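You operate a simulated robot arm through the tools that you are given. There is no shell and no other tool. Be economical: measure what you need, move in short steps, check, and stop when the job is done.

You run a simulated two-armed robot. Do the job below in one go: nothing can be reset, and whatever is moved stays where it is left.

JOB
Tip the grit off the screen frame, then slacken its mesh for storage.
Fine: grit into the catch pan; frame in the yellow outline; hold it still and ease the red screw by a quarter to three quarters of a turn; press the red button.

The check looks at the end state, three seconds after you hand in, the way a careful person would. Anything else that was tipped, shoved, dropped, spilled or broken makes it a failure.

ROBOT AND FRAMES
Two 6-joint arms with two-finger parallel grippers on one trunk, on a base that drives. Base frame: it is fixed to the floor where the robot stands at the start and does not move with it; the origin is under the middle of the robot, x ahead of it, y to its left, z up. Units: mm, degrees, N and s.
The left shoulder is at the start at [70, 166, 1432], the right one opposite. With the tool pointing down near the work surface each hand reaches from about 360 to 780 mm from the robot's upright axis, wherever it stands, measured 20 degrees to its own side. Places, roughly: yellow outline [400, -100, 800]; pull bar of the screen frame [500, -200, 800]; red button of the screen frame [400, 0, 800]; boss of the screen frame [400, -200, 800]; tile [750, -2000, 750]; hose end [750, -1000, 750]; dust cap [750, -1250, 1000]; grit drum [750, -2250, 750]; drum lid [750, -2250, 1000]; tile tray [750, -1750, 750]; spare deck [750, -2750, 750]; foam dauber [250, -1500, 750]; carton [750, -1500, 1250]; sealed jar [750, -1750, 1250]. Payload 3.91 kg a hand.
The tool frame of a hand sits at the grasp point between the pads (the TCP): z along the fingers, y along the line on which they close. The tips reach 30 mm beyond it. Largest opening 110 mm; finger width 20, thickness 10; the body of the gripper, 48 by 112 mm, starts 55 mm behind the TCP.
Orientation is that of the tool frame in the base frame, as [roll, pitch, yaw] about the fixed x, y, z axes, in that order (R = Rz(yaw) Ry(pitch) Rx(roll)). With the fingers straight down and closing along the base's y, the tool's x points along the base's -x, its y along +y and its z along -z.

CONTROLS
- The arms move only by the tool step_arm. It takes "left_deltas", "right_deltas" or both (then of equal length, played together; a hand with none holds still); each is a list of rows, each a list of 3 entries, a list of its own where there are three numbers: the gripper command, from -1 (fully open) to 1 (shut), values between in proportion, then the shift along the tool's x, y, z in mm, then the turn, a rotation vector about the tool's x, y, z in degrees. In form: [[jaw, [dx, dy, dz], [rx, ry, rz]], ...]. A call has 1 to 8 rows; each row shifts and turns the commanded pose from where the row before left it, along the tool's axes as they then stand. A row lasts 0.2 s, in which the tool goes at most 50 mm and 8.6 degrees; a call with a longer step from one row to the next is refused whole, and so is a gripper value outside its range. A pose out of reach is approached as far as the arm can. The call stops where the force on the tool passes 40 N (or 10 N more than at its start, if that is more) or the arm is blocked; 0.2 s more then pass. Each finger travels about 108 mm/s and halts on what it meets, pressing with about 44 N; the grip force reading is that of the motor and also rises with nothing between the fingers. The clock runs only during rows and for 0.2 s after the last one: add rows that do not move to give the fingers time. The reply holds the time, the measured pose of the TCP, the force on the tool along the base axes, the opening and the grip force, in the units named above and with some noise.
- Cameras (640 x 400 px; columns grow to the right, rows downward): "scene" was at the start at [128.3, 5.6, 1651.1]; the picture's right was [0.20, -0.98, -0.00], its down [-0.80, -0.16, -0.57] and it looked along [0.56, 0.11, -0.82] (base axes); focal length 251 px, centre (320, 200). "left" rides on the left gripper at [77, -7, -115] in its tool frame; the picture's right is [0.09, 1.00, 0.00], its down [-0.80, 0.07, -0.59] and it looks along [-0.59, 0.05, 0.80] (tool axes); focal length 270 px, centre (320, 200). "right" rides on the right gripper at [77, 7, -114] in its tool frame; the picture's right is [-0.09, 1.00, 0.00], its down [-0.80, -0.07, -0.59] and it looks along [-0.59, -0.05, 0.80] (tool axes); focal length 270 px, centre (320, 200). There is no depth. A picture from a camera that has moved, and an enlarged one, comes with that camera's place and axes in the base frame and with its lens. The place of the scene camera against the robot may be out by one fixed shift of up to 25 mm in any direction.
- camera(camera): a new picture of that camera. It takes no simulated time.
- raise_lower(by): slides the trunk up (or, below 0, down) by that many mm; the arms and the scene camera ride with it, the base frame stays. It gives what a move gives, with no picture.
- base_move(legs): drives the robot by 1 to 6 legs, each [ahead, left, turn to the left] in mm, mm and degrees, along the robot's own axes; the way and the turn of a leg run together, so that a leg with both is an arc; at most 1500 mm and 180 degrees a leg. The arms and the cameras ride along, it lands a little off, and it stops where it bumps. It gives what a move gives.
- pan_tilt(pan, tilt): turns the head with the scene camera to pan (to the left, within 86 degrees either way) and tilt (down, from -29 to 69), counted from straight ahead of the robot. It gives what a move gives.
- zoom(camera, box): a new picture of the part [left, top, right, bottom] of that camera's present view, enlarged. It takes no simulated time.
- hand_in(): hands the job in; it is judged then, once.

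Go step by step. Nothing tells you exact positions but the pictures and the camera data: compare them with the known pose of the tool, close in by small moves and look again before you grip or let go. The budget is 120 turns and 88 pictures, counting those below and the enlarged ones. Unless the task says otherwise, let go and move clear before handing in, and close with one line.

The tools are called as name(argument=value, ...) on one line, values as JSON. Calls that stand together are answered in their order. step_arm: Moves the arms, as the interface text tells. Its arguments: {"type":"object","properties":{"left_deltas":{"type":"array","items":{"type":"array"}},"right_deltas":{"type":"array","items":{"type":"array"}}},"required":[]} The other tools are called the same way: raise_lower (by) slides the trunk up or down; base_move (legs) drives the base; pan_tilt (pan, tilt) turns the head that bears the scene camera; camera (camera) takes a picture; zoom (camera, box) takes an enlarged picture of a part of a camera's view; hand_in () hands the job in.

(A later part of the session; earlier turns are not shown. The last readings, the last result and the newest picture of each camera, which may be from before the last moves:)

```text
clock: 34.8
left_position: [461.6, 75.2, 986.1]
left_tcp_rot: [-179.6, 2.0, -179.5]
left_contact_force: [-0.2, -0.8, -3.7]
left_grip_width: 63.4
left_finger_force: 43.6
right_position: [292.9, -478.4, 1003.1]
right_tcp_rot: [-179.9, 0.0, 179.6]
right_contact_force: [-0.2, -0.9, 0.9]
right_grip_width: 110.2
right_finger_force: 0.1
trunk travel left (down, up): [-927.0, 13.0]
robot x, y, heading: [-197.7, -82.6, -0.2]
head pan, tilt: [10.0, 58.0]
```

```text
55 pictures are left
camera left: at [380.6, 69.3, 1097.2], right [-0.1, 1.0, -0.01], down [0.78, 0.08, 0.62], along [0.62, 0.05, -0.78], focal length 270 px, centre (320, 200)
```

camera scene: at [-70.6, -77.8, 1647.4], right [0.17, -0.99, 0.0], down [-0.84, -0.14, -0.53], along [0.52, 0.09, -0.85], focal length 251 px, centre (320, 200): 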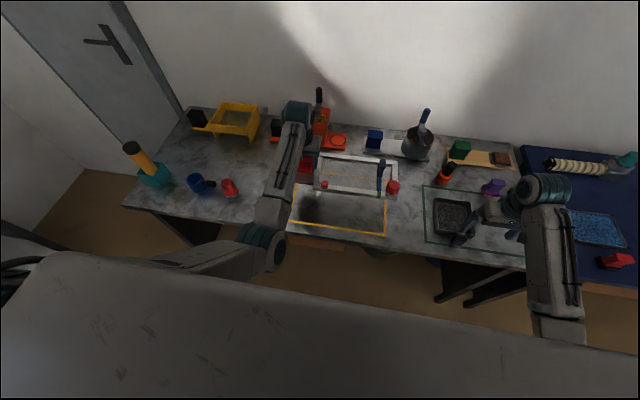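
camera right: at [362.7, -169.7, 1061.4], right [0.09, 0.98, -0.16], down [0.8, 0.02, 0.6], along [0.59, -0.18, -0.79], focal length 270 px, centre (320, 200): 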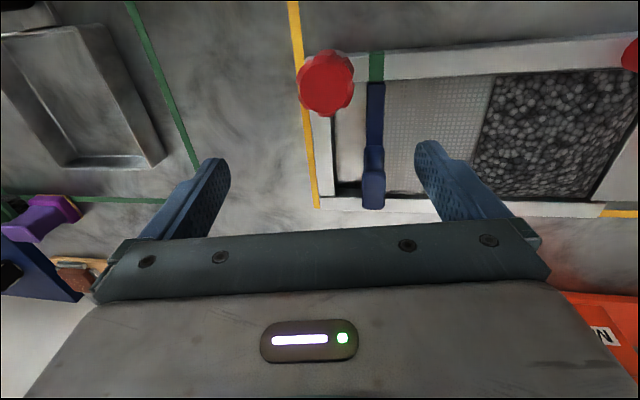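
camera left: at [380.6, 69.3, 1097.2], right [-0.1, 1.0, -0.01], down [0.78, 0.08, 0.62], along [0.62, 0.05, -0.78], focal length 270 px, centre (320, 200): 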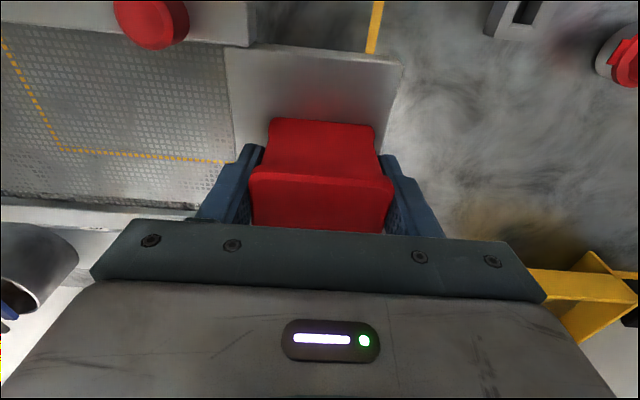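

The frame hovers over the outline. I'll lower to just above the table at about (460, 82) and check both ends against the yellow lines.

step_arm(left_deltas=[[1, [0, 7, 25], [0, 0, 0]], [1, [2, 0, 30], [0, 0, 0]], [1, [2, 0, 30], [0, 0, 0]], [1, [0, 0, 22], [0, 0, 0]], [1, [0, 0, 8], [0, 0, 0]], [1, [0, 0, 0], [0, 0, 0]]])

zoom(camera="scene", box=[270, 140, 430, 240])

camera(camera="left")

```text
clock: 36.2
left_position: [460.5, 82.2, 870.8]
left_tcp_rot: [-179.7, 2.1, -179.2]
left_contact_force: [0.2, 0.1, -2.0]
left_grip_width: 63.5
left_finger_force: 44.0
right_position: [292.1, -479.2, 1002.9]
right_tcp_rot: [-179.9, 0.0, 179.7]
right_contact_force: [-0.1, -0.6, 0.9]
right_grip_width: 110.1
right_finger_force: 0.1
trunk travel left (down, up): [-927.0, 13.0]
robot x, y, heading: [-197.0, -79.8, -0.3]
head pan, tilt: [10.0, 58.0]
```

```text
4.00 times, centred on (350, 190) of scene
camera zoom: at [-70.6, -78.6, 1647.4], right [0.17, -0.99, 0.0], down [-0.84, -0.14, -0.53], along [0.52, 0.09, -0.85], focal length 1004 px, centre (200, 240)
```

zoom: 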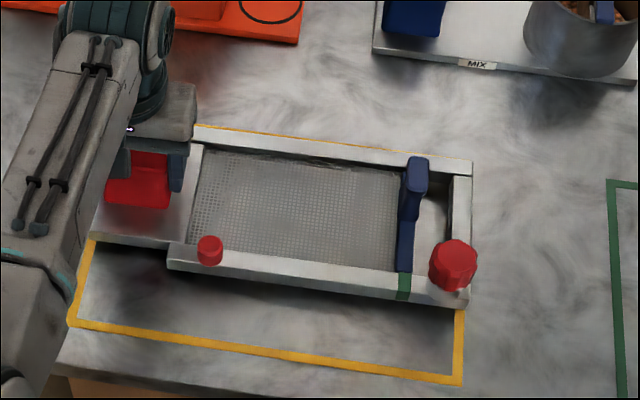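

```text
53 pictures are left
camera left: at [380.2, 74.9, 982.1], right [-0.1, 0.99, -0.01], down [0.78, 0.08, 0.62], along [0.62, 0.05, -0.78], focal length 270 px, centre (320, 200)
```

left: 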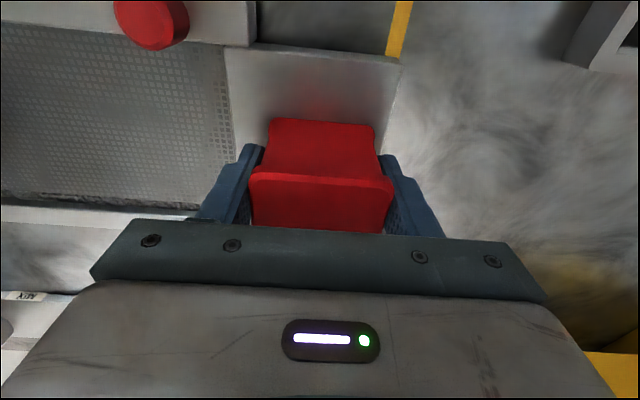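

The frame nearly fits between the lines; I'll nudge +2 mm in y and −8 mm in x and set it down at z 859.

step_arm(left_deltas=[[1, [8, 2, 0], [0, 0, 0]], [1, [0, 0, 5], [0, 0, 0]], [1, [0, 0, 4], [0, 0, 0]], [1, [0, 0, 3], [0, 0, 0]], [1, [0, 0, 0], [0, 0, 0]]])

zoom(camera="scene", box=[270, 140, 430, 240])

```text
clock: 37.4
left_position: [452.1, 84.4, 861.3]
left_tcp_rot: [-179.7, 2.3, -179.3]
left_contact_force: [2.4, 1.3, 12.9]
left_grip_width: 63.8
left_finger_force: 44.5
right_position: [289.9, -479.8, 1004.1]
right_tcp_rot: [180.0, 0.0, 179.6]
right_contact_force: [-0.1, 0.4, -0.2]
right_grip_width: 110.1
right_finger_force: 0.1
trunk travel left (down, up): [-927.0, 13.0]
robot x, y, heading: [-198.8, -79.8, -0.3]
head pan, tilt: [10.0, 58.0]
```

```text
4.00 times, centred on (350, 190) of scene
camera zoom: at [-72.7, -79.2, 1647.8], right [0.17, -0.99, 0.0], down [-0.84, -0.14, -0.53], along [0.52, 0.09, -0.85], focal length 1004 px, centre (200, 240)
```

zoom: 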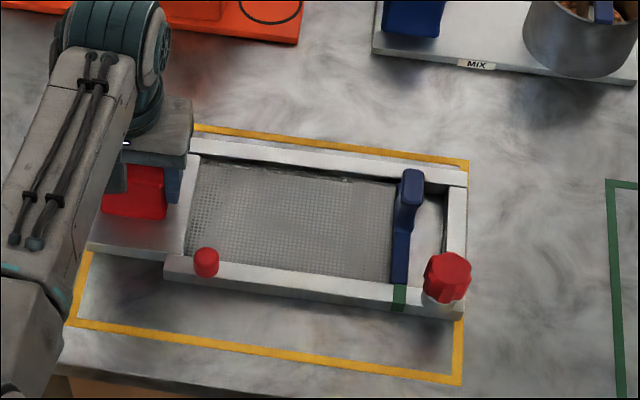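

The frame rests inside the outline with the left hand still holding it. Now I'll bring the right hand near the red screw to look closely.

step_arm(right_deltas=[[-1, [-20, 40, 0], [0, 0, 0]], [-1, [-20, 40, 0], [0, 0, 0]], [-1, [-20, 40, 5], [0, 0, 0]], [-1, [-20, 40, 10], [0, 0, 0]], [-1, [-10, 30, 10], [0, 0, 0]], [-1, [0, 0, 0], [0, 0, 0]]])

camera(camera="right")

```text
clock: 38.8
left_position: [452.3, 83.2, 861.7]
left_tcp_rot: [-179.7, 2.3, -179.4]
left_contact_force: [3.0, -1.7, 22.1]
left_grip_width: 63.8
left_finger_force: 43.6
right_position: [382.4, -291.8, 973.3]
right_tcp_rot: [-180.0, 0.0, 179.6]
right_contact_force: [-0.2, -0.4, -1.0]
right_grip_width: 109.9
right_finger_force: 0.0
right hand out of reach, approached as far as the arm can: row 2
trunk travel left (down, up): [-927.0, 13.0]
robot x, y, heading: [-197.3, -77.5, -0.4]
head pan, tilt: [10.0, 58.0]
```

```text
51 pictures are left
camera right: at [304.6, -284.2, 1086.4], right [0.09, 1.0, 0.0], down [0.8, -0.08, 0.6], along [0.59, -0.06, -0.8], focal length 270 px, centre (320, 200)
```

right: 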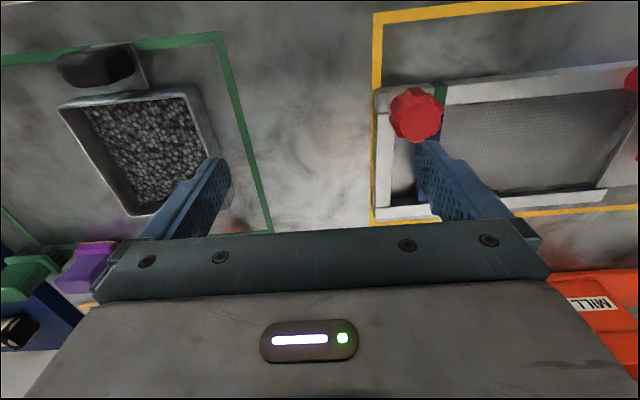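

zoom(camera="right", box=[360, 60, 500, 160])

zoom(camera="scene", box=[355, 170, 405, 225])

```text
4.00 times, centred on (430, 110) of right
camera zoom: at [304.6, -284.2, 1086.4], right [0.09, 1.0, 0.0], down [0.8, -0.08, 0.6], along [0.59, -0.06, -0.8], focal length 1081 px, centre (-120, 560)
```

zoom: 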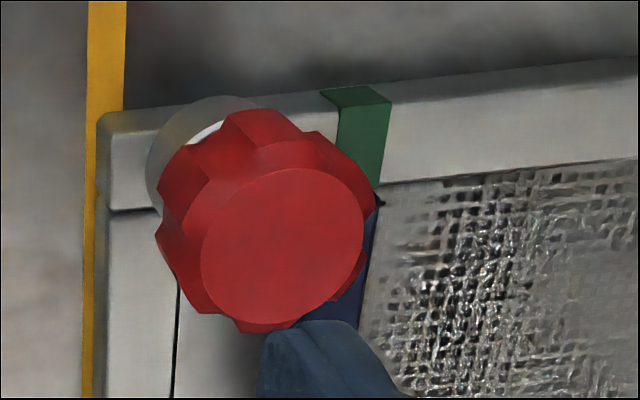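

```text
7.27 times, centred on (380, 198) of scene
camera zoom: at [-73.9, -80.5, 1647.7], right [0.17, -0.99, 0.0], down [-0.83, -0.14, -0.53], along [0.52, 0.09, -0.85], focal length 1826 px, centre (-116, 218)
```

zoom: 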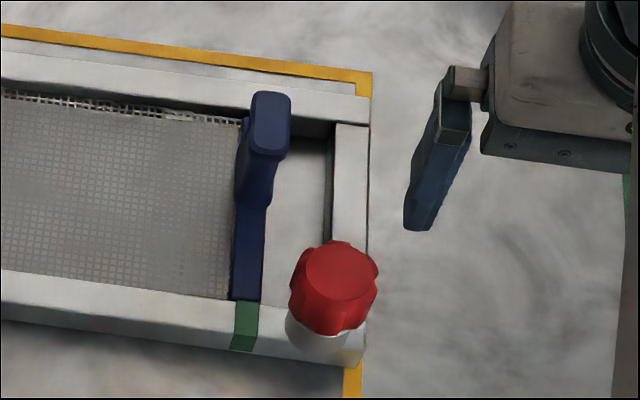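

The knob is fluted, about 43 mm wide, on a boss well above the low bar. I'll place the right hand above it and turn the wrist so there's room for one loosening (counter-clockwise) sweep.

step_arm(right_deltas=[[-1, [-4, 40, 0], [0, 0, 0]], [-1, [-4, 40, 0], [0, 0, 0]], [-1, [0, 0, 0], [0, 0, 8]], [-1, [0, 0, 0], [0, 0, 8]], [-1, [0, 0, 0], [0, 0, 8]], [-1, [0, 0, 0], [0, 0, 8]], [-1, [0, 0, 0], [0, 0, 8]], [-1, [0, 0, 0], [0, 0, 8]]])

camera(camera="right")

```text
clock: 40.6
left_position: [450.9, 83.3, 861.5]
left_tcp_rot: [-179.8, 2.3, -179.2]
left_contact_force: [6.4, -2.6, 22.7]
left_grip_width: 63.6
left_finger_force: 43.8
right_position: [390.7, -216.2, 974.0]
right_tcp_rot: [-180.0, 0.4, 131.4]
right_contact_force: [0.1, 0.2, 0.8]
right_grip_width: 110.2
right_finger_force: 0.0
trunk travel left (down, up): [-927.0, 13.0]
robot x, y, heading: [-195.3, -80.8, -0.1]
head pan, tilt: [10.0, 58.0]
```

```text
48 pictures are left
camera right: at [345.3, -153.0, 1086.5], right [0.81, 0.59, 0.0], down [0.47, -0.64, 0.6], along [0.35, -0.48, -0.8], focal length 270 px, centre (320, 200)
```

right: 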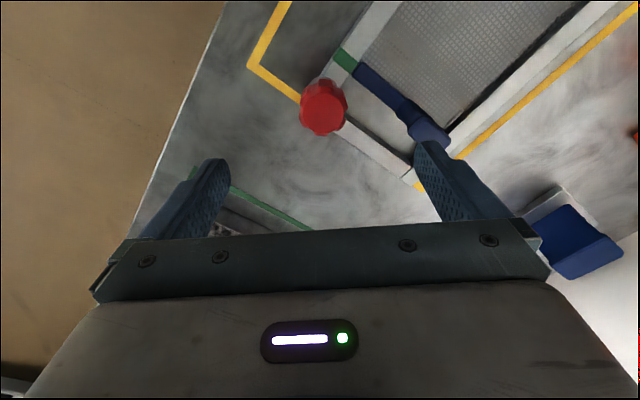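

Knob top is about (390, −208, 867). I'll finish the wrist turn, centre, narrow the opening and lower to z 925 to verify.

step_arm(right_deltas=[[-0.6, [0, 0, 0], [0, 0, 8.5]], [-0.2, [0, 0, 0], [0, 0, 8.5]], [-0.2, [0, 0, 0], [0, 0, 8.5]], [-0.2, [8, 1.4, 20], [0, 0, 0]], [-0.2, [0, 0, 29], [0, 0, 0]], [-0.2, [0, 0, 0], [0, 0, 0]]])

camera(camera="right")

zoom(camera="scene", box=[320, 130, 450, 240])

```text
clock: 42.0
left_position: [451.7, 83.4, 861.2]
left_tcp_rot: [-179.7, 2.2, -179.4]
left_contact_force: [7.5, -1.3, 24.4]
left_grip_width: 63.7
left_finger_force: 43.6
right_position: [394.3, -209.7, 926.7]
right_tcp_rot: [179.8, 0.6, 105.8]
right_contact_force: [-0.1, -0.7, 0.4]
right_grip_width: 66.1
right_finger_force: 0.0
trunk travel left (down, up): [-927.0, 13.0]
robot x, y, heading: [-197.1, -74.1, -0.3]
head pan, tilt: [10.0, 58.0]
```

```text
47 pictures are left
camera right: at [377.1, -132.4, 1039.7], right [0.98, 0.19, 0.01], down [0.15, -0.79, 0.6], along [0.12, -0.59, -0.8], focal length 270 px, centre (320, 200)
```

right: 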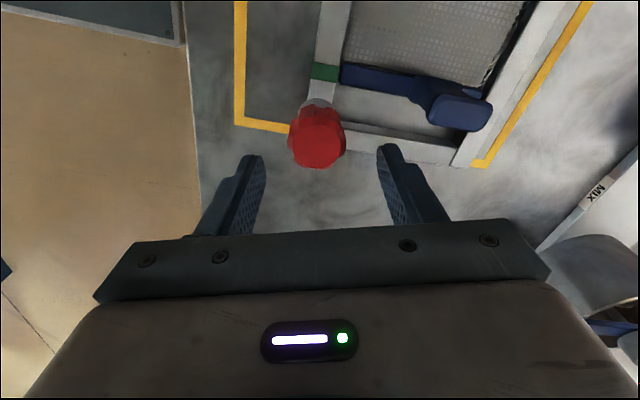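

```text
3.64 times, centred on (385, 185) of scene
camera zoom: at [-74.2, -80.1, 1647.7], right [0.17, -0.99, 0.0], down [-0.83, -0.14, -0.53], along [0.52, 0.09, -0.85], focal length 913 px, centre (84, 254)
```

zoom: 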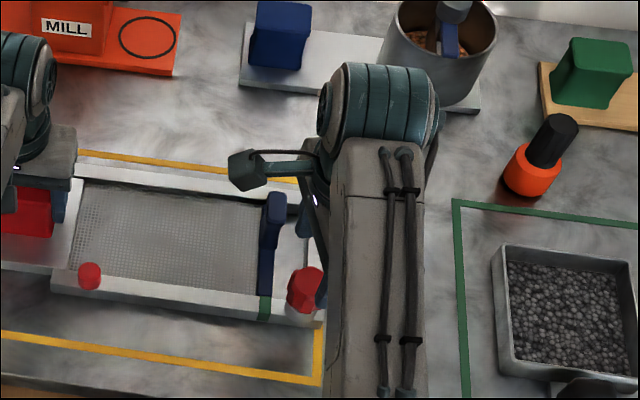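

Centred between the fingers. Lowering around the knob to z ~869.

step_arm(right_deltas=[[-0.2, [-2, -1, 20], [0, 0, 0]], [-0.2, [0, 0, 20], [0, 0, 0]], [-0.2, [0, 0, 17], [0, 0, 0]], [-0.2, [0, 0, 0], [0, 0, 0]]])

camera(camera="right")

```text
clock: 43.0
left_position: [451.0, 83.0, 861.3]
left_tcp_rot: [-179.7, 2.3, -179.4]
left_contact_force: [6.2, -1.8, 24.3]
left_grip_width: 63.8
left_finger_force: 43.9
right_position: [389.6, -206.2, 867.1]
right_tcp_rot: [179.9, 0.0, 106.1]
right_contact_force: [0.3, -0.1, -0.3]
right_grip_width: 66.2
right_finger_force: 0.1
trunk travel left (down, up): [-927.0, 13.0]
robot x, y, heading: [-195.3, -81.6, -0.1]
head pan, tilt: [10.0, 58.0]
```

```text
45 pictures are left
camera right: at [374.7, -129.2, 981.2], right [0.98, 0.19, 0.0], down [0.15, -0.79, 0.59], along [0.12, -0.58, -0.8], focal length 270 px, centre (320, 200)
```

right: 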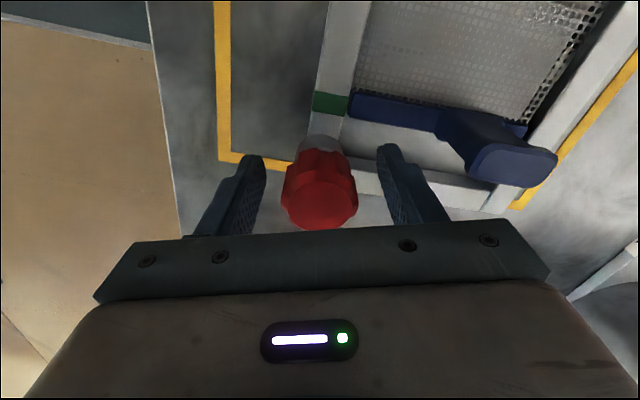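

The knob is between the fingers, though I'm unsure of centring along the finger width. I'll enlarge the view to judge.

zoom(camera="right", box=[220, 120, 420, 245])

zoom(camera="left", box=[0, 0, 320, 200])

```text
3.20 times, centred on (320, 182) of right
camera zoom: at [374.7, -129.2, 981.2], right [0.98, 0.19, 0.0], down [0.15, -0.79, 0.59], along [0.12, -0.58, -0.8], focal length 865 px, centre (320, 256)
```

zoom: 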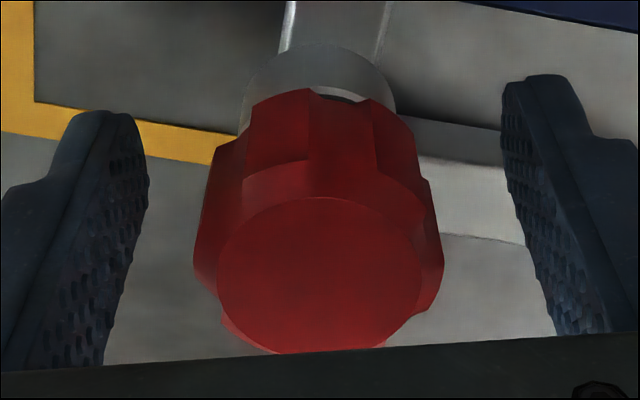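

```text
2.00 times, centred on (160, 100) of left
camera zoom: at [370.2, 76.2, 972.2], right [-0.1, 1.0, -0.01], down [0.78, 0.08, 0.62], along [0.62, 0.06, -0.78], focal length 541 px, centre (640, 400)
```

zoom: 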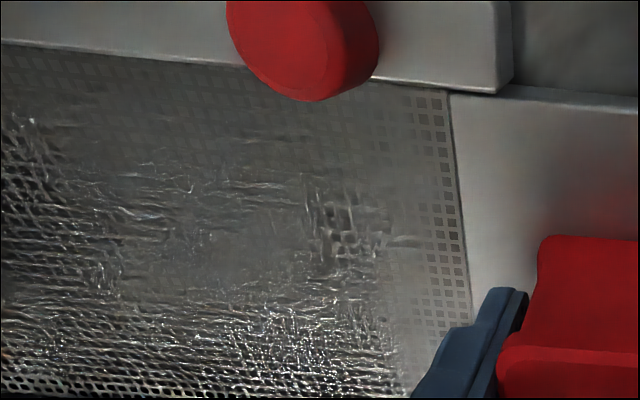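

By apparent size, the knob centre seems several mm beyond the finger centre line. I'll shift 6 mm and close gently to measure its width.

step_arm(right_deltas=[[-0.2, [-6, 0, 0], [0, 0, 0]], [0.1, [0, 0, 0], [0, 0, 0]], [0.25, [0, 0, 0], [0, 0, 0]], [0.25, [0, 0, 0], [0, 0, 0]]])

zoom(camera="right", box=[220, 120, 420, 245])

```text
clock: 44.0
left_position: [450.3, 82.5, 861.7]
left_tcp_rot: [-179.7, 2.2, -179.4]
left_contact_force: [6.3, -1.3, 24.6]
left_grip_width: 63.6
left_finger_force: 44.0
right_position: [392.1, -211.3, 868.6]
right_tcp_rot: [179.8, -0.1, 106.1]
right_contact_force: [-0.3, -0.5, 1.2]
right_grip_width: 41.4
right_finger_force: 0.0
trunk travel left (down, up): [-927.0, 13.0]
robot x, y, heading: [-199.2, -82.3, -0.4]
head pan, tilt: [10.0, 58.0]
```

```text
3.20 times, centred on (320, 182) of right
camera zoom: at [376.5, -135.2, 981.4], right [0.98, 0.19, 0.0], down [0.15, -0.79, 0.59], along [0.12, -0.58, -0.8], focal length 865 px, centre (320, 256)
```

zoom: 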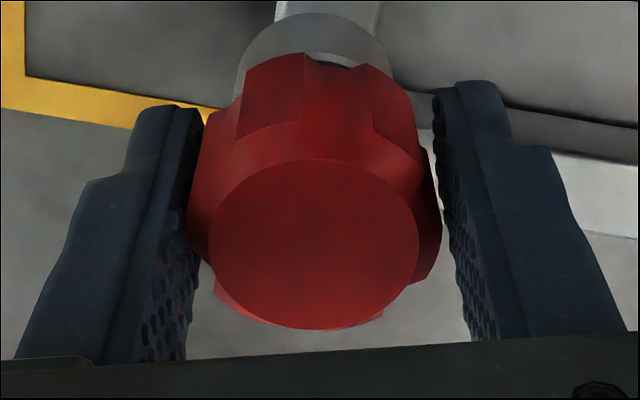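

step_arm(right_deltas=[[0.3, [0, 0, 0], [0, 0, 0]], [0.35, [0, 0, 0], [0, 0, 0]], [0.4, [0, 0, 0], [0, 0, 0]], [0.4, [0, 0, 0], [0, 0, 0]]])

zoom(camera="right", box=[220, 120, 420, 245])

```text
clock: 45.0
left_position: [450.6, 83.9, 860.6]
left_tcp_rot: [-179.7, 2.2, -179.3]
left_contact_force: [9.1, 1.3, 20.9]
left_grip_width: 63.7
left_finger_force: 44.1
right_position: [391.1, -212.5, 867.9]
right_tcp_rot: [179.8, 0.1, 106.1]
right_contact_force: [-6.3, -3.0, 2.4]
right_grip_width: 37.6
right_finger_force: 43.9
trunk travel left (down, up): [-927.0, 13.0]
robot x, y, heading: [-195.3, -80.6, -0.5]
head pan, tilt: [10.0, 58.0]
```

```text
3.20 times, centred on (320, 182) of right
camera zoom: at [376.2, -135.4, 981.2], right [0.98, 0.19, 0.0], down [0.15, -0.79, 0.59], along [0.12, -0.58, -0.8], focal length 865 px, centre (320, 256)
```

zoom: 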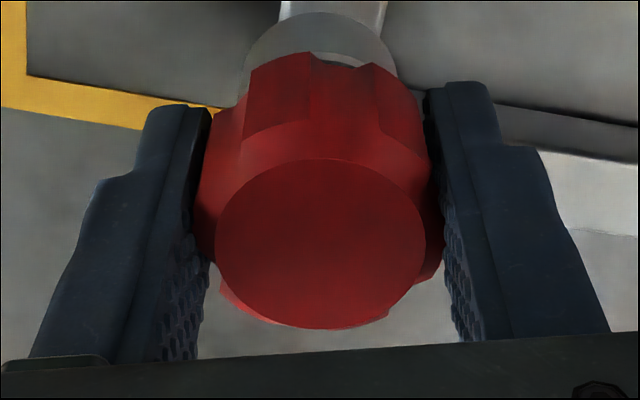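

Knob width is about 38 mm and it sits ~3 mm toward the camera side. I'll recentre by 3 mm and grip.

step_arm(right_deltas=[[0.2, [0, 0, 0], [0, 0, 0]], [0.2, [3, -1, 0], [0, 0, 0]], [0.35, [0, 0, 0], [0, 0, 0]], [0.5, [0, 0, 0], [0, 0, 0]], [0.5, [0, 0, 0], [0, 0, 0]]])

zoom(camera="right", box=[220, 120, 420, 245])

```text
clock: 46.2
left_position: [450.6, 83.8, 860.6]
left_tcp_rot: [-179.6, 2.2, -179.3]
left_contact_force: [0.4, 1.5, 23.5]
left_grip_width: 63.8
left_finger_force: 43.6
right_position: [389.8, -208.6, 868.2]
right_tcp_rot: [179.8, 0.1, 106.0]
right_contact_force: [3.3, -2.2, 0.6]
right_grip_width: 37.9
right_finger_force: 44.1
trunk travel left (down, up): [-927.0, 13.0]
robot x, y, heading: [-195.8, -78.7, -0.1]
head pan, tilt: [10.0, 58.0]
```

```text
3.20 times, centred on (320, 182) of right
camera zoom: at [374.7, -132.7, 981.7], right [0.98, 0.19, 0.0], down [0.15, -0.79, 0.59], along [0.12, -0.58, -0.8], focal length 865 px, centre (320, 256)
```

zoom: 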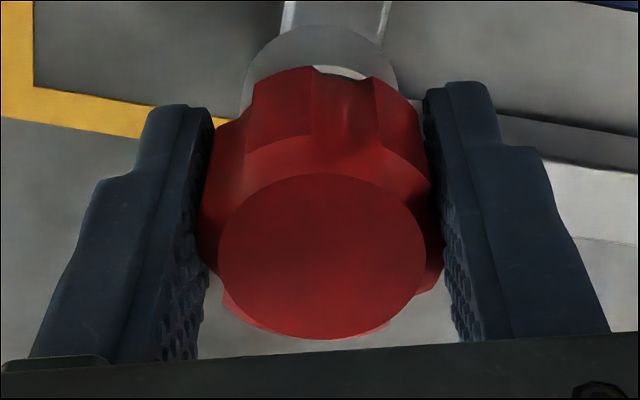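

Gripped well. I'll start the counter-clockwise turn with a small test of 24°.

step_arm(right_deltas=[[0.5, [0, 0, 0], [0, 0, -6]], [0.5, [0, 0, 0], [0, 0, -6]], [0.5, [0, 0, 0], [0, 0, -6]], [0.5, [0, 0, 0], [0, 0, -6]], [0.5, [0, 0, 0], [0, 0, 0]]])

camera(camera="right")

zoom(camera="scene", box=[270, 140, 430, 240])

```text
clock: 47.4
left_position: [451.5, 83.7, 861.7]
left_tcp_rot: [-179.7, 2.2, -179.3]
left_contact_force: [7.3, 2.2, 14.1]
left_grip_width: 63.9
left_finger_force: 44.1
right_position: [389.4, -209.8, 868.6]
right_tcp_rot: [179.9, 0.1, 130.1]
right_contact_force: [-3.7, -6.5, 10.1]
right_grip_width: 37.6
right_finger_force: 44.4
trunk travel left (down, up): [-927.0, 13.0]
robot x, y, heading: [-199.6, -82.1, -0.3]
head pan, tilt: [10.0, 58.0]
```

```text
39 pictures are left
camera right: at [344.4, -145.8, 981.7], right [0.82, 0.58, 0.0], down [0.46, -0.66, 0.6], along [0.34, -0.49, -0.8], focal length 270 px, centre (320, 200)
```

right: 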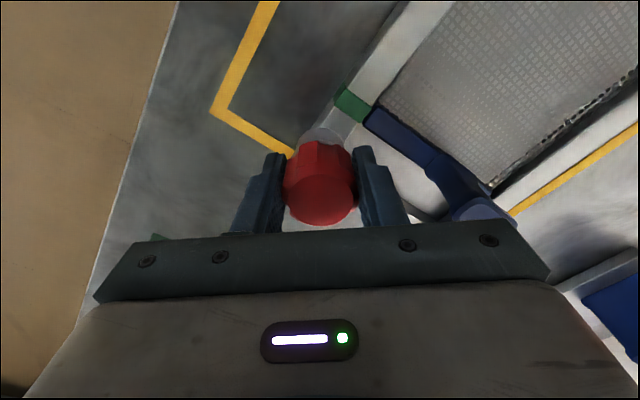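

```text
4.00 times, centred on (350, 190) of scene
camera zoom: at [-74.9, -79.9, 1647.8], right [0.17, -0.99, 0.0], down [-0.83, -0.14, -0.53], along [0.52, 0.09, -0.85], focal length 1004 px, centre (200, 240)
```

zoom: 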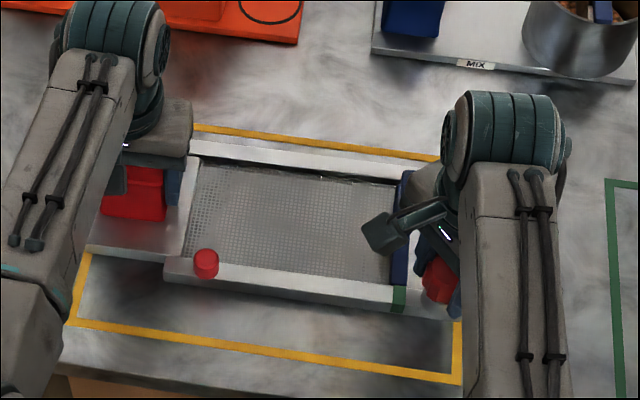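

The knob turns with the fingers and the frame stays put. Continuing the turn, easing up slightly as the screw rises.

step_arm(right_deltas=[[0.5, [0, 0, -0.4], [0, 0, -8]], [0.5, [0, 0, -0.4], [0, 0, -8]], [0.5, [0, 0, -0.3], [0, 0, -8]], [0.5, [0, 0, -0.3], [0, 0, -8]], [0.5, [0, 0, -0.3], [0, 0, -8]], [0.5, [0, 0, -0.3], [0, 0, -8]], [0.5, [0, 0, 0], [0, 0, 0]]])

step_arm(right_deltas=[[0.5, [0, 0, -0.3], [0, 0, -8]], [0.5, [0, 0, -0.3], [0, 0, -8]], [0.5, [0, 0, -0.3], [0, 0, -8]], [0.5, [0, 0, -0.3], [0, 0, -8]], [0.5, [0, 0, -0.3], [0, 0, -8]], [0.5, [0, 0, -0.3], [0, 0, -8]], [0.5, [0, 0, 0], [0, 0, 0]]])

camera(camera="right")

zoom(camera="scene", box=[270, 140, 430, 240])

```text
clock: 49.0
left_position: [451.1, 85.0, 861.1]
left_tcp_rot: [-180.0, 2.2, -179.5]
left_contact_force: [2.6, 22.9, 18.3]
left_grip_width: 63.9
left_finger_force: 44.1
right_position: [388.7, -210.8, 869.9]
right_tcp_rot: [-179.9, 0.1, 178.2]
right_contact_force: [-5.8, -26.9, -5.1]
right_grip_width: 37.7
right_finger_force: 44.4
trunk travel left (down, up): [-927.0, 13.0]
robot x, y, heading: [-196.9, -80.1, -0.3]
head pan, tilt: [10.0, 58.0]
```

```text
clock: 50.6
left_position: [451.4, 86.2, 861.4]
left_tcp_rot: [-180.0, 2.3, -179.3]
left_contact_force: [0.8, 32.4, 22.4]
left_grip_width: 64.0
left_finger_force: 44.5
right_position: [390.2, -211.3, 871.3]
right_tcp_rot: [-179.7, -0.1, -133.8]
right_contact_force: [-2.8, -33.7, -7.3]
right_grip_width: 37.7
right_finger_force: 44.1
trunk travel left (down, up): [-927.0, 13.0]
robot x, y, heading: [-194.3, -80.4, -0.2]
head pan, tilt: [10.0, 58.0]
```

```text
37 pictures are left
camera right: at [331.2, -261.3, 985.0], right [-0.66, 0.75, -0.01], down [0.6, 0.53, 0.59], along [0.45, 0.39, -0.8], focal length 270 px, centre (320, 200)
```

right: 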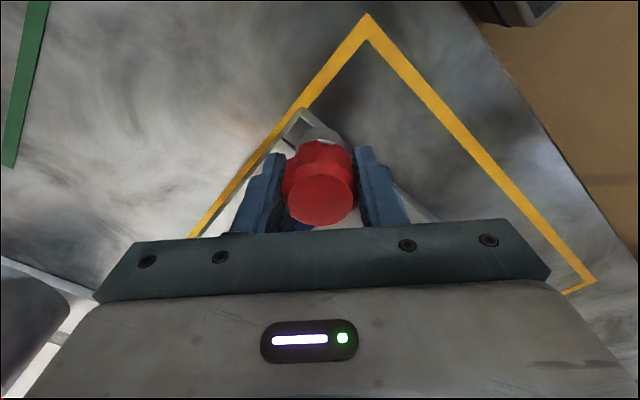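

```text
4.00 times, centred on (350, 190) of scene
camera zoom: at [-74.3, -79.6, 1647.8], right [0.17, -0.99, 0.0], down [-0.83, -0.14, -0.53], along [0.52, 0.09, -0.85], focal length 1004 px, centre (200, 240)
```

zoom: 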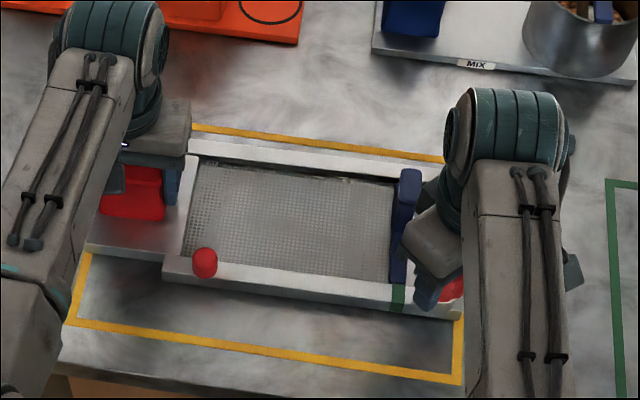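

120° turned; a sideways load has built up, so I'll relieve 2 mm and turn another 24°.

step_arm(right_deltas=[[0.5, [0.8, -0.7, 0], [0, 0, 0]], [0.5, [0.8, -0.7, 0.5], [0, 0, 0]], [0.5, [0, 0, 0], [0, 0, -8]], [0.5, [0, 0, 0], [0, 0, -8]], [0.5, [0, 0, 0], [0, 0, -8]], [0.5, [0, 0, 0], [0, 0, 0]]])

```text
clock: 52.0
left_position: [450.8, 84.0, 861.6]
left_tcp_rot: [-179.9, 2.2, -179.5]
left_contact_force: [1.4, 29.6, 22.8]
left_grip_width: 63.8
left_finger_force: 44.1
right_position: [390.0, -212.8, 870.9]
right_tcp_rot: [-179.9, 0.0, -109.8]
right_contact_force: [1.4, -27.8, -2.6]
right_grip_width: 37.7
right_finger_force: 44.2
trunk travel left (down, up): [-927.0, 13.0]
robot x, y, heading: [-196.8, -80.1, -0.2]
head pan, tilt: [10.0, 58.0]
```

Total turn is about 144° (0.4 turn). I'll relieve the load, open the right hand and raise it clear.

step_arm(right_deltas=[[0.5, [1.5, 0, 0], [0, 0, 0]], [0.5, [1.5, 0, 0], [0, 0, 0]], [0.1, [0, 0, 0], [0, 0, 0]], [-0.2, [0, 0, 0], [0, 0, 0]], [-0.2, [0, 0, 0], [0, 0, 0]], [-0.2, [0, 0, -20], [0, 0, 0]], [-0.2, [0, 0, -30], [0, 0, 0]], [-0.2, [0, 0, -30], [0, 0, 0]]])

camera(camera="right")

```text
clock: 53.8
left_position: [451.8, 83.3, 861.1]
left_tcp_rot: [-179.8, 2.1, -179.4]
left_contact_force: [-1.3, -8.3, 17.0]
left_grip_width: 63.6
left_finger_force: 43.6
right_position: [388.6, -216.0, 951.4]
right_tcp_rot: [-179.9, 0.0, -109.9]
right_contact_force: [-0.5, -1.0, 1.1]
right_grip_width: 65.9
right_finger_force: 0.0
trunk travel left (down, up): [-927.0, 13.0]
robot x, y, heading: [-197.7, -80.8, -0.5]
head pan, tilt: [10.0, 58.0]
```

```text
35 pictures are left
camera right: at [355.0, -285.0, 1064.6], right [-0.91, 0.42, 0.0], down [0.34, 0.73, 0.6], along [0.25, 0.54, -0.8], focal length 270 px, centre (320, 200)
```

right: 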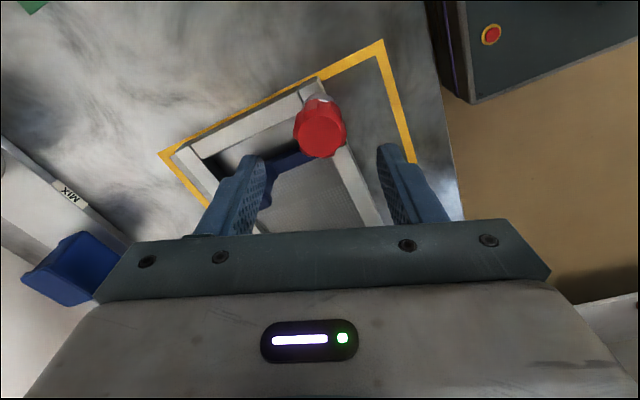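

The screw is eased and the frame has stayed in place. Now I'll retract the right hand, release the left hand from the handle, and raise it.

step_arm(left_deltas=[[0.2, [0, 0, 0], [0, 0, 0]], [-0.4, [0, 0, 0], [0, 0, 0]], [-0.6, [0, 0, 0], [0, 0, 0]], [-0.6, [0, 0, -15], [0, 0, 0]], [-0.6, [0, 0, -30], [0, 0, 0]], [-0.6, [0, 0, -35], [0, 0, 0]], [-0.6, [0, 0, -35], [0, 0, 0]], [-0.6, [0, 0, 0], [0, 0, 0]]], right_deltas=[[-0.2, [40, 0, 0], [0, 0, 0]], [-0.2, [40, 0, 0], [0, 0, 0]], [-0.2, [40, 0, 0], [0, 0, 0]], [-0.2, [40, 0, 0], [0, 0, 0]], [-0.2, [20, 0, 0], [0, 0, 0]], [-0.2, [0, 0, 0], [0, 0, 0]], [-0.2, [0, 0, 0], [0, 0, 0]], [-0.2, [0, 0, 0], [0, 0, 0]]])

camera(camera="left")

zoom(camera="scene", box=[270, 140, 430, 240])

```text
clock: 55.6
left_position: [449.0, 85.2, 973.2]
left_tcp_rot: [-179.8, 2.0, -179.5]
left_contact_force: [0.6, -1.0, -0.3]
left_grip_width: 88.0
left_finger_force: 0.0
right_position: [328.7, -383.4, 949.6]
right_tcp_rot: [-180.0, 0.0, -109.9]
right_contact_force: [0.8, 0.0, -0.3]
right_grip_width: 65.9
right_finger_force: 0.0
trunk travel left (down, up): [-927.0, 13.0]
robot x, y, heading: [-196.5, -82.3, -0.4]
head pan, tilt: [10.0, 58.0]
```

```text
34 pictures are left
camera left: at [368.6, 77.5, 1085.0], right [-0.1, 1.0, -0.01], down [0.78, 0.08, 0.62], along [0.62, 0.05, -0.78], focal length 270 px, centre (320, 200)
```

left: 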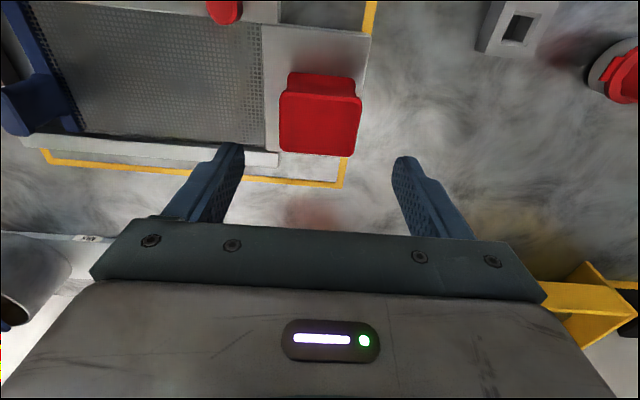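

```text
4.00 times, centred on (350, 190) of scene
camera zoom: at [-70.7, -78.5, 1647.4], right [0.17, -0.99, 0.0], down [-0.84, -0.14, -0.53], along [0.52, 0.09, -0.85], focal length 1004 px, centre (200, 240)
```

zoom: 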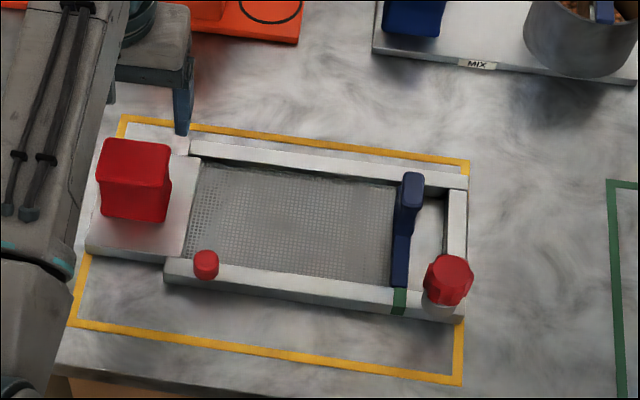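

Everything is in place. The red button is at about (389, 6, ~840); I'll bring the closed left fingers above it and look.

step_arm(left_deltas=[[0, [15, -25, 0], [0, 2, 0]], [0.6, [15, -27, 0], [0, 0, 0]], [1, [15, -27, 0], [0, 0, 0]], [1, [15, 0, 15], [0, 0, 0]], [1, [0, 0, 20], [0, 0, 0]], [1, [0, 0, 0], [0, 0, 0]]])

camera(camera="left")

zoom(camera="scene", box=[270, 140, 430, 240])

```text
clock: 57.0
left_position: [428.0, 34.4, 972.0]
left_tcp_rot: [178.0, 4.3, -178.3]
left_contact_force: [-0.8, -0.2, 0.2]
left_grip_width: 0.1
left_finger_force: 37.6
right_position: [328.1, -383.9, 950.3]
right_tcp_rot: [-180.0, 0.0, -109.9]
right_contact_force: [-0.6, -0.4, -0.6]
right_grip_width: 66.0
right_finger_force: 0.1
trunk travel left (down, up): [-927.0, 13.0]
robot x, y, heading: [-195.1, -79.6, -0.2]
head pan, tilt: [10.0, 58.0]
```

```text
32 pictures are left
camera left: at [342.7, 21.2, 1080.0], right [-0.12, 0.99, 0.03], down [0.75, 0.07, 0.66], along [0.65, 0.1, -0.76], focal length 270 px, centre (320, 200)
```

left: 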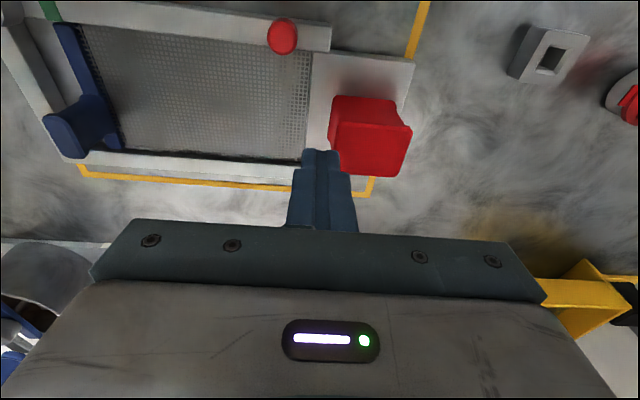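

```text
4.00 times, centred on (350, 190) of scene
camera zoom: at [-70.8, -78.2, 1647.4], right [0.17, -0.99, 0.0], down [-0.84, -0.14, -0.53], along [0.52, 0.09, -0.85], focal length 1004 px, centre (200, 240)
```

zoom: 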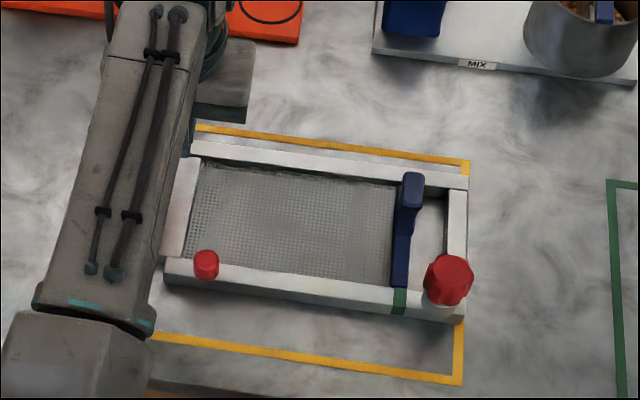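

The left arm meets its inner limit here, so I'll drive the robot 130 mm right with hands high, then approach the button.

base_move(legs=[[0, -130, 0]])

step_arm(left_deltas=[[1, [8, 35, 0], [2, 2, 0]], [1, [8, 35, 0], [0, 2, 0]], [1, [12, 30, 0], [0, 0, 0]], [1, [10, 0, 15], [0, 0, 0]], [1, [0, 0, 15], [0, 0, 0]], [1, [0, 0, 0], [0, 0, 0]]])

camera(camera="left")

```text
clock: 58.2
left_position: [422.0, -91.3, 966.0]
left_tcp_rot: [177.8, 3.7, -178.3]
left_contact_force: [-0.3, 0.0, 0.6]
left_grip_width: 0.1
left_finger_force: 37.8
right_position: [327.9, -511.9, 949.2]
right_tcp_rot: [-179.8, 0.0, -109.8]
right_contact_force: [-0.3, 0.7, -0.4]
right_grip_width: 65.7
right_finger_force: 0.1
trunk travel left (down, up): [-927.0, 13.0]
robot x, y, heading: [-198.7, -212.6, -0.2]
head pan, tilt: [10.0, 58.0]
```

```text
clock: 59.6
left_position: [380.9, 5.8, 936.5]
left_tcp_rot: [179.8, -0.3, -178.2]
left_contact_force: [-0.3, 0.6, 0.0]
left_grip_width: 0.3
left_finger_force: 37.6
right_position: [329.2, -513.2, 951.2]
right_tcp_rot: [180.0, 0.0, -109.8]
right_contact_force: [0.3, 0.0, -0.5]
right_grip_width: 66.1
right_finger_force: 0.1
trunk travel left (down, up): [-927.0, 13.0]
robot x, y, heading: [-196.9, -207.6, -0.4]
head pan, tilt: [10.0, 58.0]
```

```text
30 pictures are left
camera left: at [304.2, -3.9, 1051.4], right [-0.12, 0.99, 0.0], down [0.8, 0.09, 0.59], along [0.59, 0.07, -0.81], focal length 270 px, centre (320, 200)
```

left: 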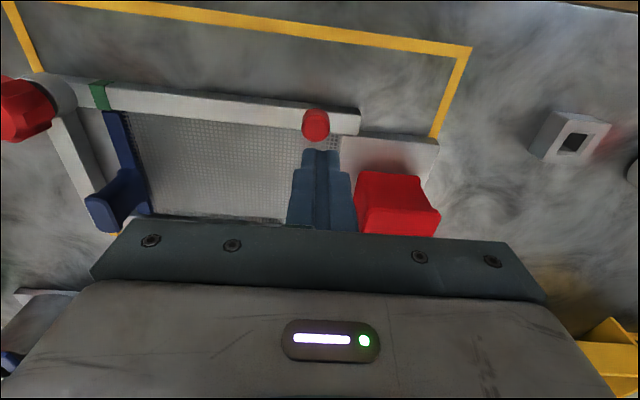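

The fingers are nearly above the button. I'll shift −4 mm in y and lower to z ~888, then look again.

step_arm(left_deltas=[[1, [0, -4, 20], [0, 0, 0]], [1, [0, 0, 20], [0, 0, 0]], [1, [0, 0, 8], [0, 0, 0]], [1, [0, 0, 0], [0, 0, 0]]])

zoom(camera="left", box=[220, 90, 420, 230])

zoom(camera="scene", box=[230, 150, 330, 220])

```text
clock: 60.6
left_position: [380.8, 1.2, 888.9]
left_tcp_rot: [179.9, -0.2, -178.2]
left_contact_force: [0.2, 0.3, -1.0]
left_grip_width: 0.1
left_finger_force: 37.7
right_position: [327.5, -513.6, 950.6]
right_tcp_rot: [-180.0, 0.0, -109.8]
right_contact_force: [0.1, -0.3, -0.5]
right_grip_width: 65.9
right_finger_force: 0.0
trunk travel left (down, up): [-927.0, 13.0]
robot x, y, heading: [-196.1, -214.1, -0.4]
head pan, tilt: [10.0, 58.0]
```

```text
2.86 times, centred on (320, 160) of left
camera zoom: at [304.6, -7.8, 1003.3], right [-0.12, 0.99, 0.0], down [0.8, 0.09, 0.59], along [0.59, 0.07, -0.81], focal length 772 px, centre (320, 314)
```

zoom: 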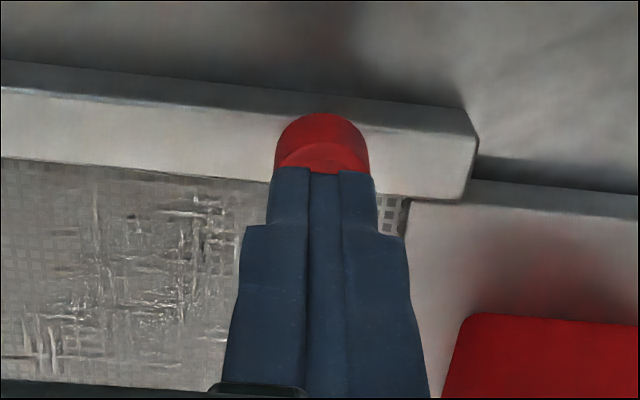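

```text
5.71 times, centred on (280, 185) of scene
camera zoom: at [-71.6, -209.2, 1647.4], right [0.17, -0.99, 0.0], down [-0.84, -0.14, -0.53], along [0.52, 0.09, -0.85], focal length 1434 px, centre (549, 286)
```

zoom: 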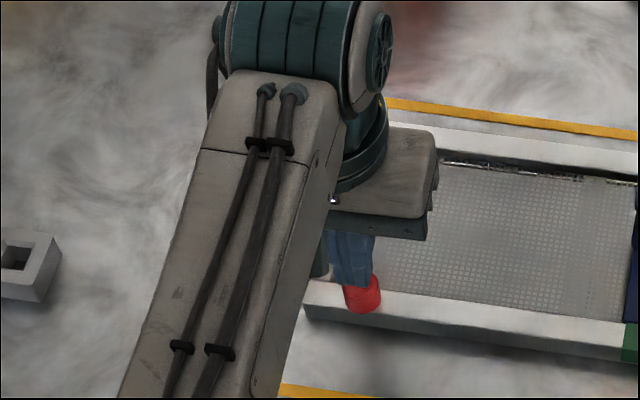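

Well aligned; I'll shift 3 mm and press straight down in small steps.

step_arm(left_deltas=[[1, [-3, 0, 5], [0, 0, 0]], [1, [0, 0, 4], [0, 0, 0]], [1, [0, 0, 3], [0, 0, 0]], [1, [0, 0, 2], [0, 0, 0]], [1, [0, 0, 2], [0, 0, 0]], [1, [0, 0, 2], [0, 0, 0]]])

zoom(camera="left", box=[220, 90, 420, 230])

```text
clock: 62.0
left_position: [382.8, 2.1, 871.4]
left_tcp_rot: [179.7, -0.3, -178.3]
left_contact_force: [0.0, -0.3, 0.5]
left_grip_width: 0.0
left_finger_force: 38.1
right_position: [326.9, -513.7, 949.6]
right_tcp_rot: [-180.0, 0.0, -109.8]
right_contact_force: [0.4, -0.5, 0.5]
right_grip_width: 66.0
right_finger_force: 0.0
trunk travel left (down, up): [-927.0, 13.0]
robot x, y, heading: [-199.2, -212.0, -0.4]
head pan, tilt: [10.0, 58.0]
```

```text
2.86 times, centred on (320, 160) of left
camera zoom: at [307.6, -7.5, 985.2], right [-0.12, 0.99, 0.0], down [0.8, 0.09, 0.59], along [0.59, 0.07, -0.81], focal length 772 px, centre (320, 314)
```

zoom: 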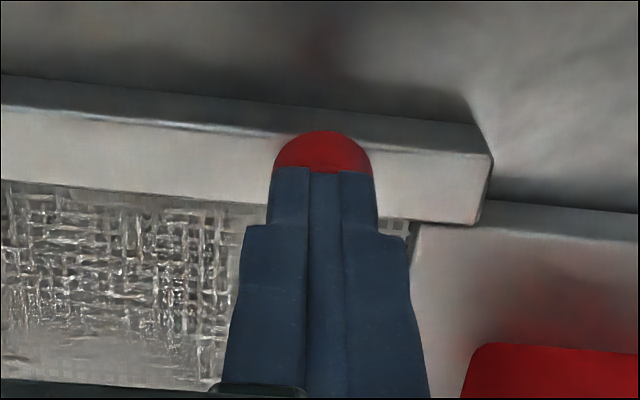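

No contact yet at tip height 841. Continuing down in small steps.

step_arm(left_deltas=[[1, [0, 0, 2], [0, 0, 0]], [1, [0, 0, 2], [0, 0, 0]], [1, [0, 0, 2], [0, 0, 0]], [1, [0, 0, 2], [0, 0, 0]], [1, [0, 0, 1.5], [0, 0, 0]], [1, [0, 0, 0], [0, 0, 0]]])

zoom(camera="left", box=[220, 90, 420, 230])

```text
clock: 63.5
left_position: [384.6, 0.7, 861.1]
left_tcp_rot: [179.8, -0.1, -178.2]
left_contact_force: [1.9, 1.2, 6.0]
left_grip_width: 0.0
left_finger_force: 37.5
right_position: [329.1, -514.5, 949.9]
right_tcp_rot: [-179.9, 0.0, -109.8]
right_contact_force: [-0.4, -0.3, 0.9]
right_grip_width: 66.1
right_finger_force: 0.0
trunk travel left (down, up): [-927.0, 13.0]
robot x, y, heading: [-201.0, -213.9, -0.3]
head pan, tilt: [10.0, 58.0]
```

```text
2.86 times, centred on (320, 160) of left
camera zoom: at [307.5, -7.6, 976.1], right [-0.12, 0.99, 0.0], down [0.8, 0.09, 0.59], along [0.59, 0.07, -0.81], focal length 772 px, centre (320, 314)
```

zoom: 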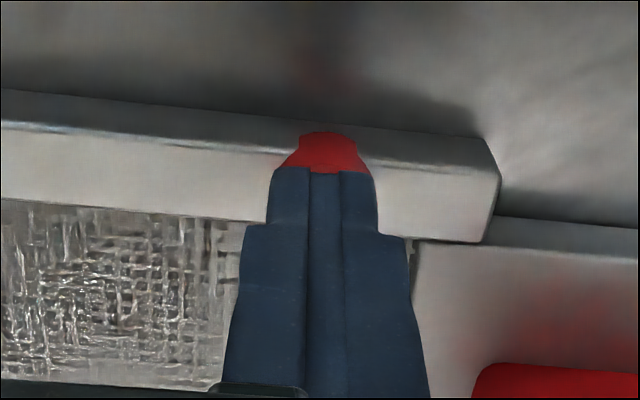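

Contact at 6 N. Pressing on until a firm stop.

step_arm(left_deltas=[[1, [0, 0, 1.5], [0, 0, 0]], [1, [0, 0, 1.5], [0, 0, 0]], [1, [0, 0, 1.5], [0, 0, 0]], [1, [0, 0, 1], [0, 0, 0]], [1, [0, 0, 1], [0, 0, 0]], [1, [0, 0, 0], [0, 0, 0]]])

zoom(camera="left", box=[220, 90, 420, 230])

```text
clock: 64.7
left_position: [384.5, 1.6, 861.4]
left_tcp_rot: [179.9, 0.4, -178.3]
left_contact_force: [-9.1, 0.7, 22.0]
left_grip_width: 0.0
left_finger_force: 37.9
right_position: [325.4, -514.2, 951.5]
right_tcp_rot: [-179.8, 0.1, -109.8]
right_contact_force: [0.3, -0.4, 0.8]
right_grip_width: 66.0
right_finger_force: 0.0
trunk travel left (down, up): [-927.0, 13.0]
robot x, y, heading: [-200.1, -214.3, -0.5]
head pan, tilt: [10.0, 58.0]
stopped in row 6 (left hand): the force on the tool passed its limit (the readings are from after the stop); the commanded pose is now the measured one
```

```text
2.86 times, centred on (320, 160) of left
camera zoom: at [307.3, -7.9, 974.6], right [-0.12, 0.99, 0.0], down [0.79, 0.09, 0.6], along [0.6, 0.07, -0.8], focal length 772 px, centre (320, 314)
```

zoom: 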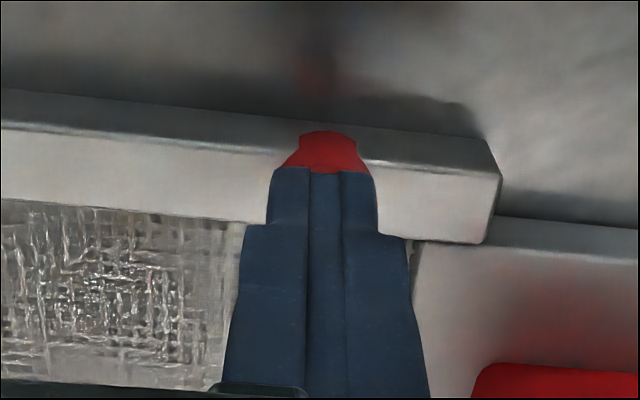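

A firm stop at 40 N was reached. I'll lift off and compare the button with before.

step_arm(left_deltas=[[1, [0, 0, -10], [0, 0, 0]], [1, [0, 0, -25], [0, 0, 0]], [1, [0, 0, -30], [0, 0, 0]], [1, [0, 0, -30], [0, 0, 0]], [1, [0, 30, 0], [0, 0, 0]], [1, [0, 40, 0], [0, 0, 0]], [1, [0, 40, 0], [0, 0, 0]]])

zoom(camera="scene", box=[240, 140, 400, 240])

camera(camera="left")

```text
clock: 66.3
left_position: [383.1, 114.3, 952.5]
left_tcp_rot: [179.9, 0.1, -178.2]
left_contact_force: [0.5, 0.2, 0.1]
left_grip_width: 0.0
left_finger_force: 37.8
right_position: [329.6, -512.8, 950.7]
right_tcp_rot: [180.0, -0.1, -109.9]
right_contact_force: [-0.2, 0.8, 0.1]
right_grip_width: 66.0
right_finger_force: 0.1
trunk travel left (down, up): [-927.0, 13.0]
robot x, y, heading: [-194.9, -212.1, -0.1]
head pan, tilt: [10.0, 58.0]
```

```text
4.00 times, centred on (320, 190) of scene
camera zoom: at [-71.5, -207.1, 1647.4], right [0.17, -0.99, 0.0], down [-0.84, -0.14, -0.53], along [0.52, 0.09, -0.85], focal length 1004 px, centre (320, 240)
```

zoom: 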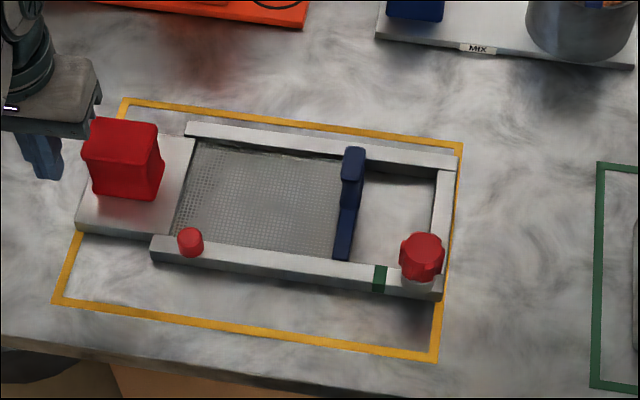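

```text
23 pictures are left
camera left: at [306.0, 104.4, 1067.0], right [-0.12, 0.99, 0.0], down [0.8, 0.09, 0.6], along [0.59, 0.07, -0.8], focal length 270 px, centre (320, 200)
```

left: 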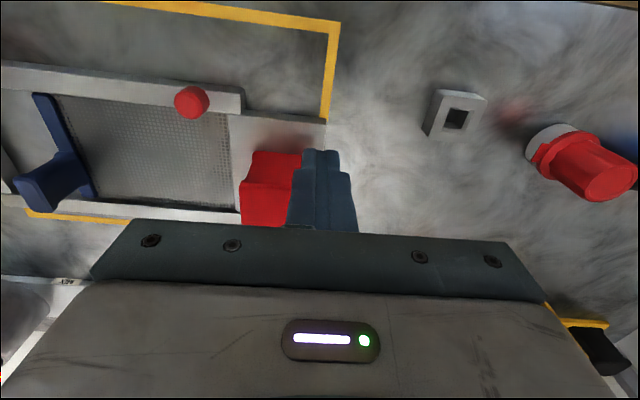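

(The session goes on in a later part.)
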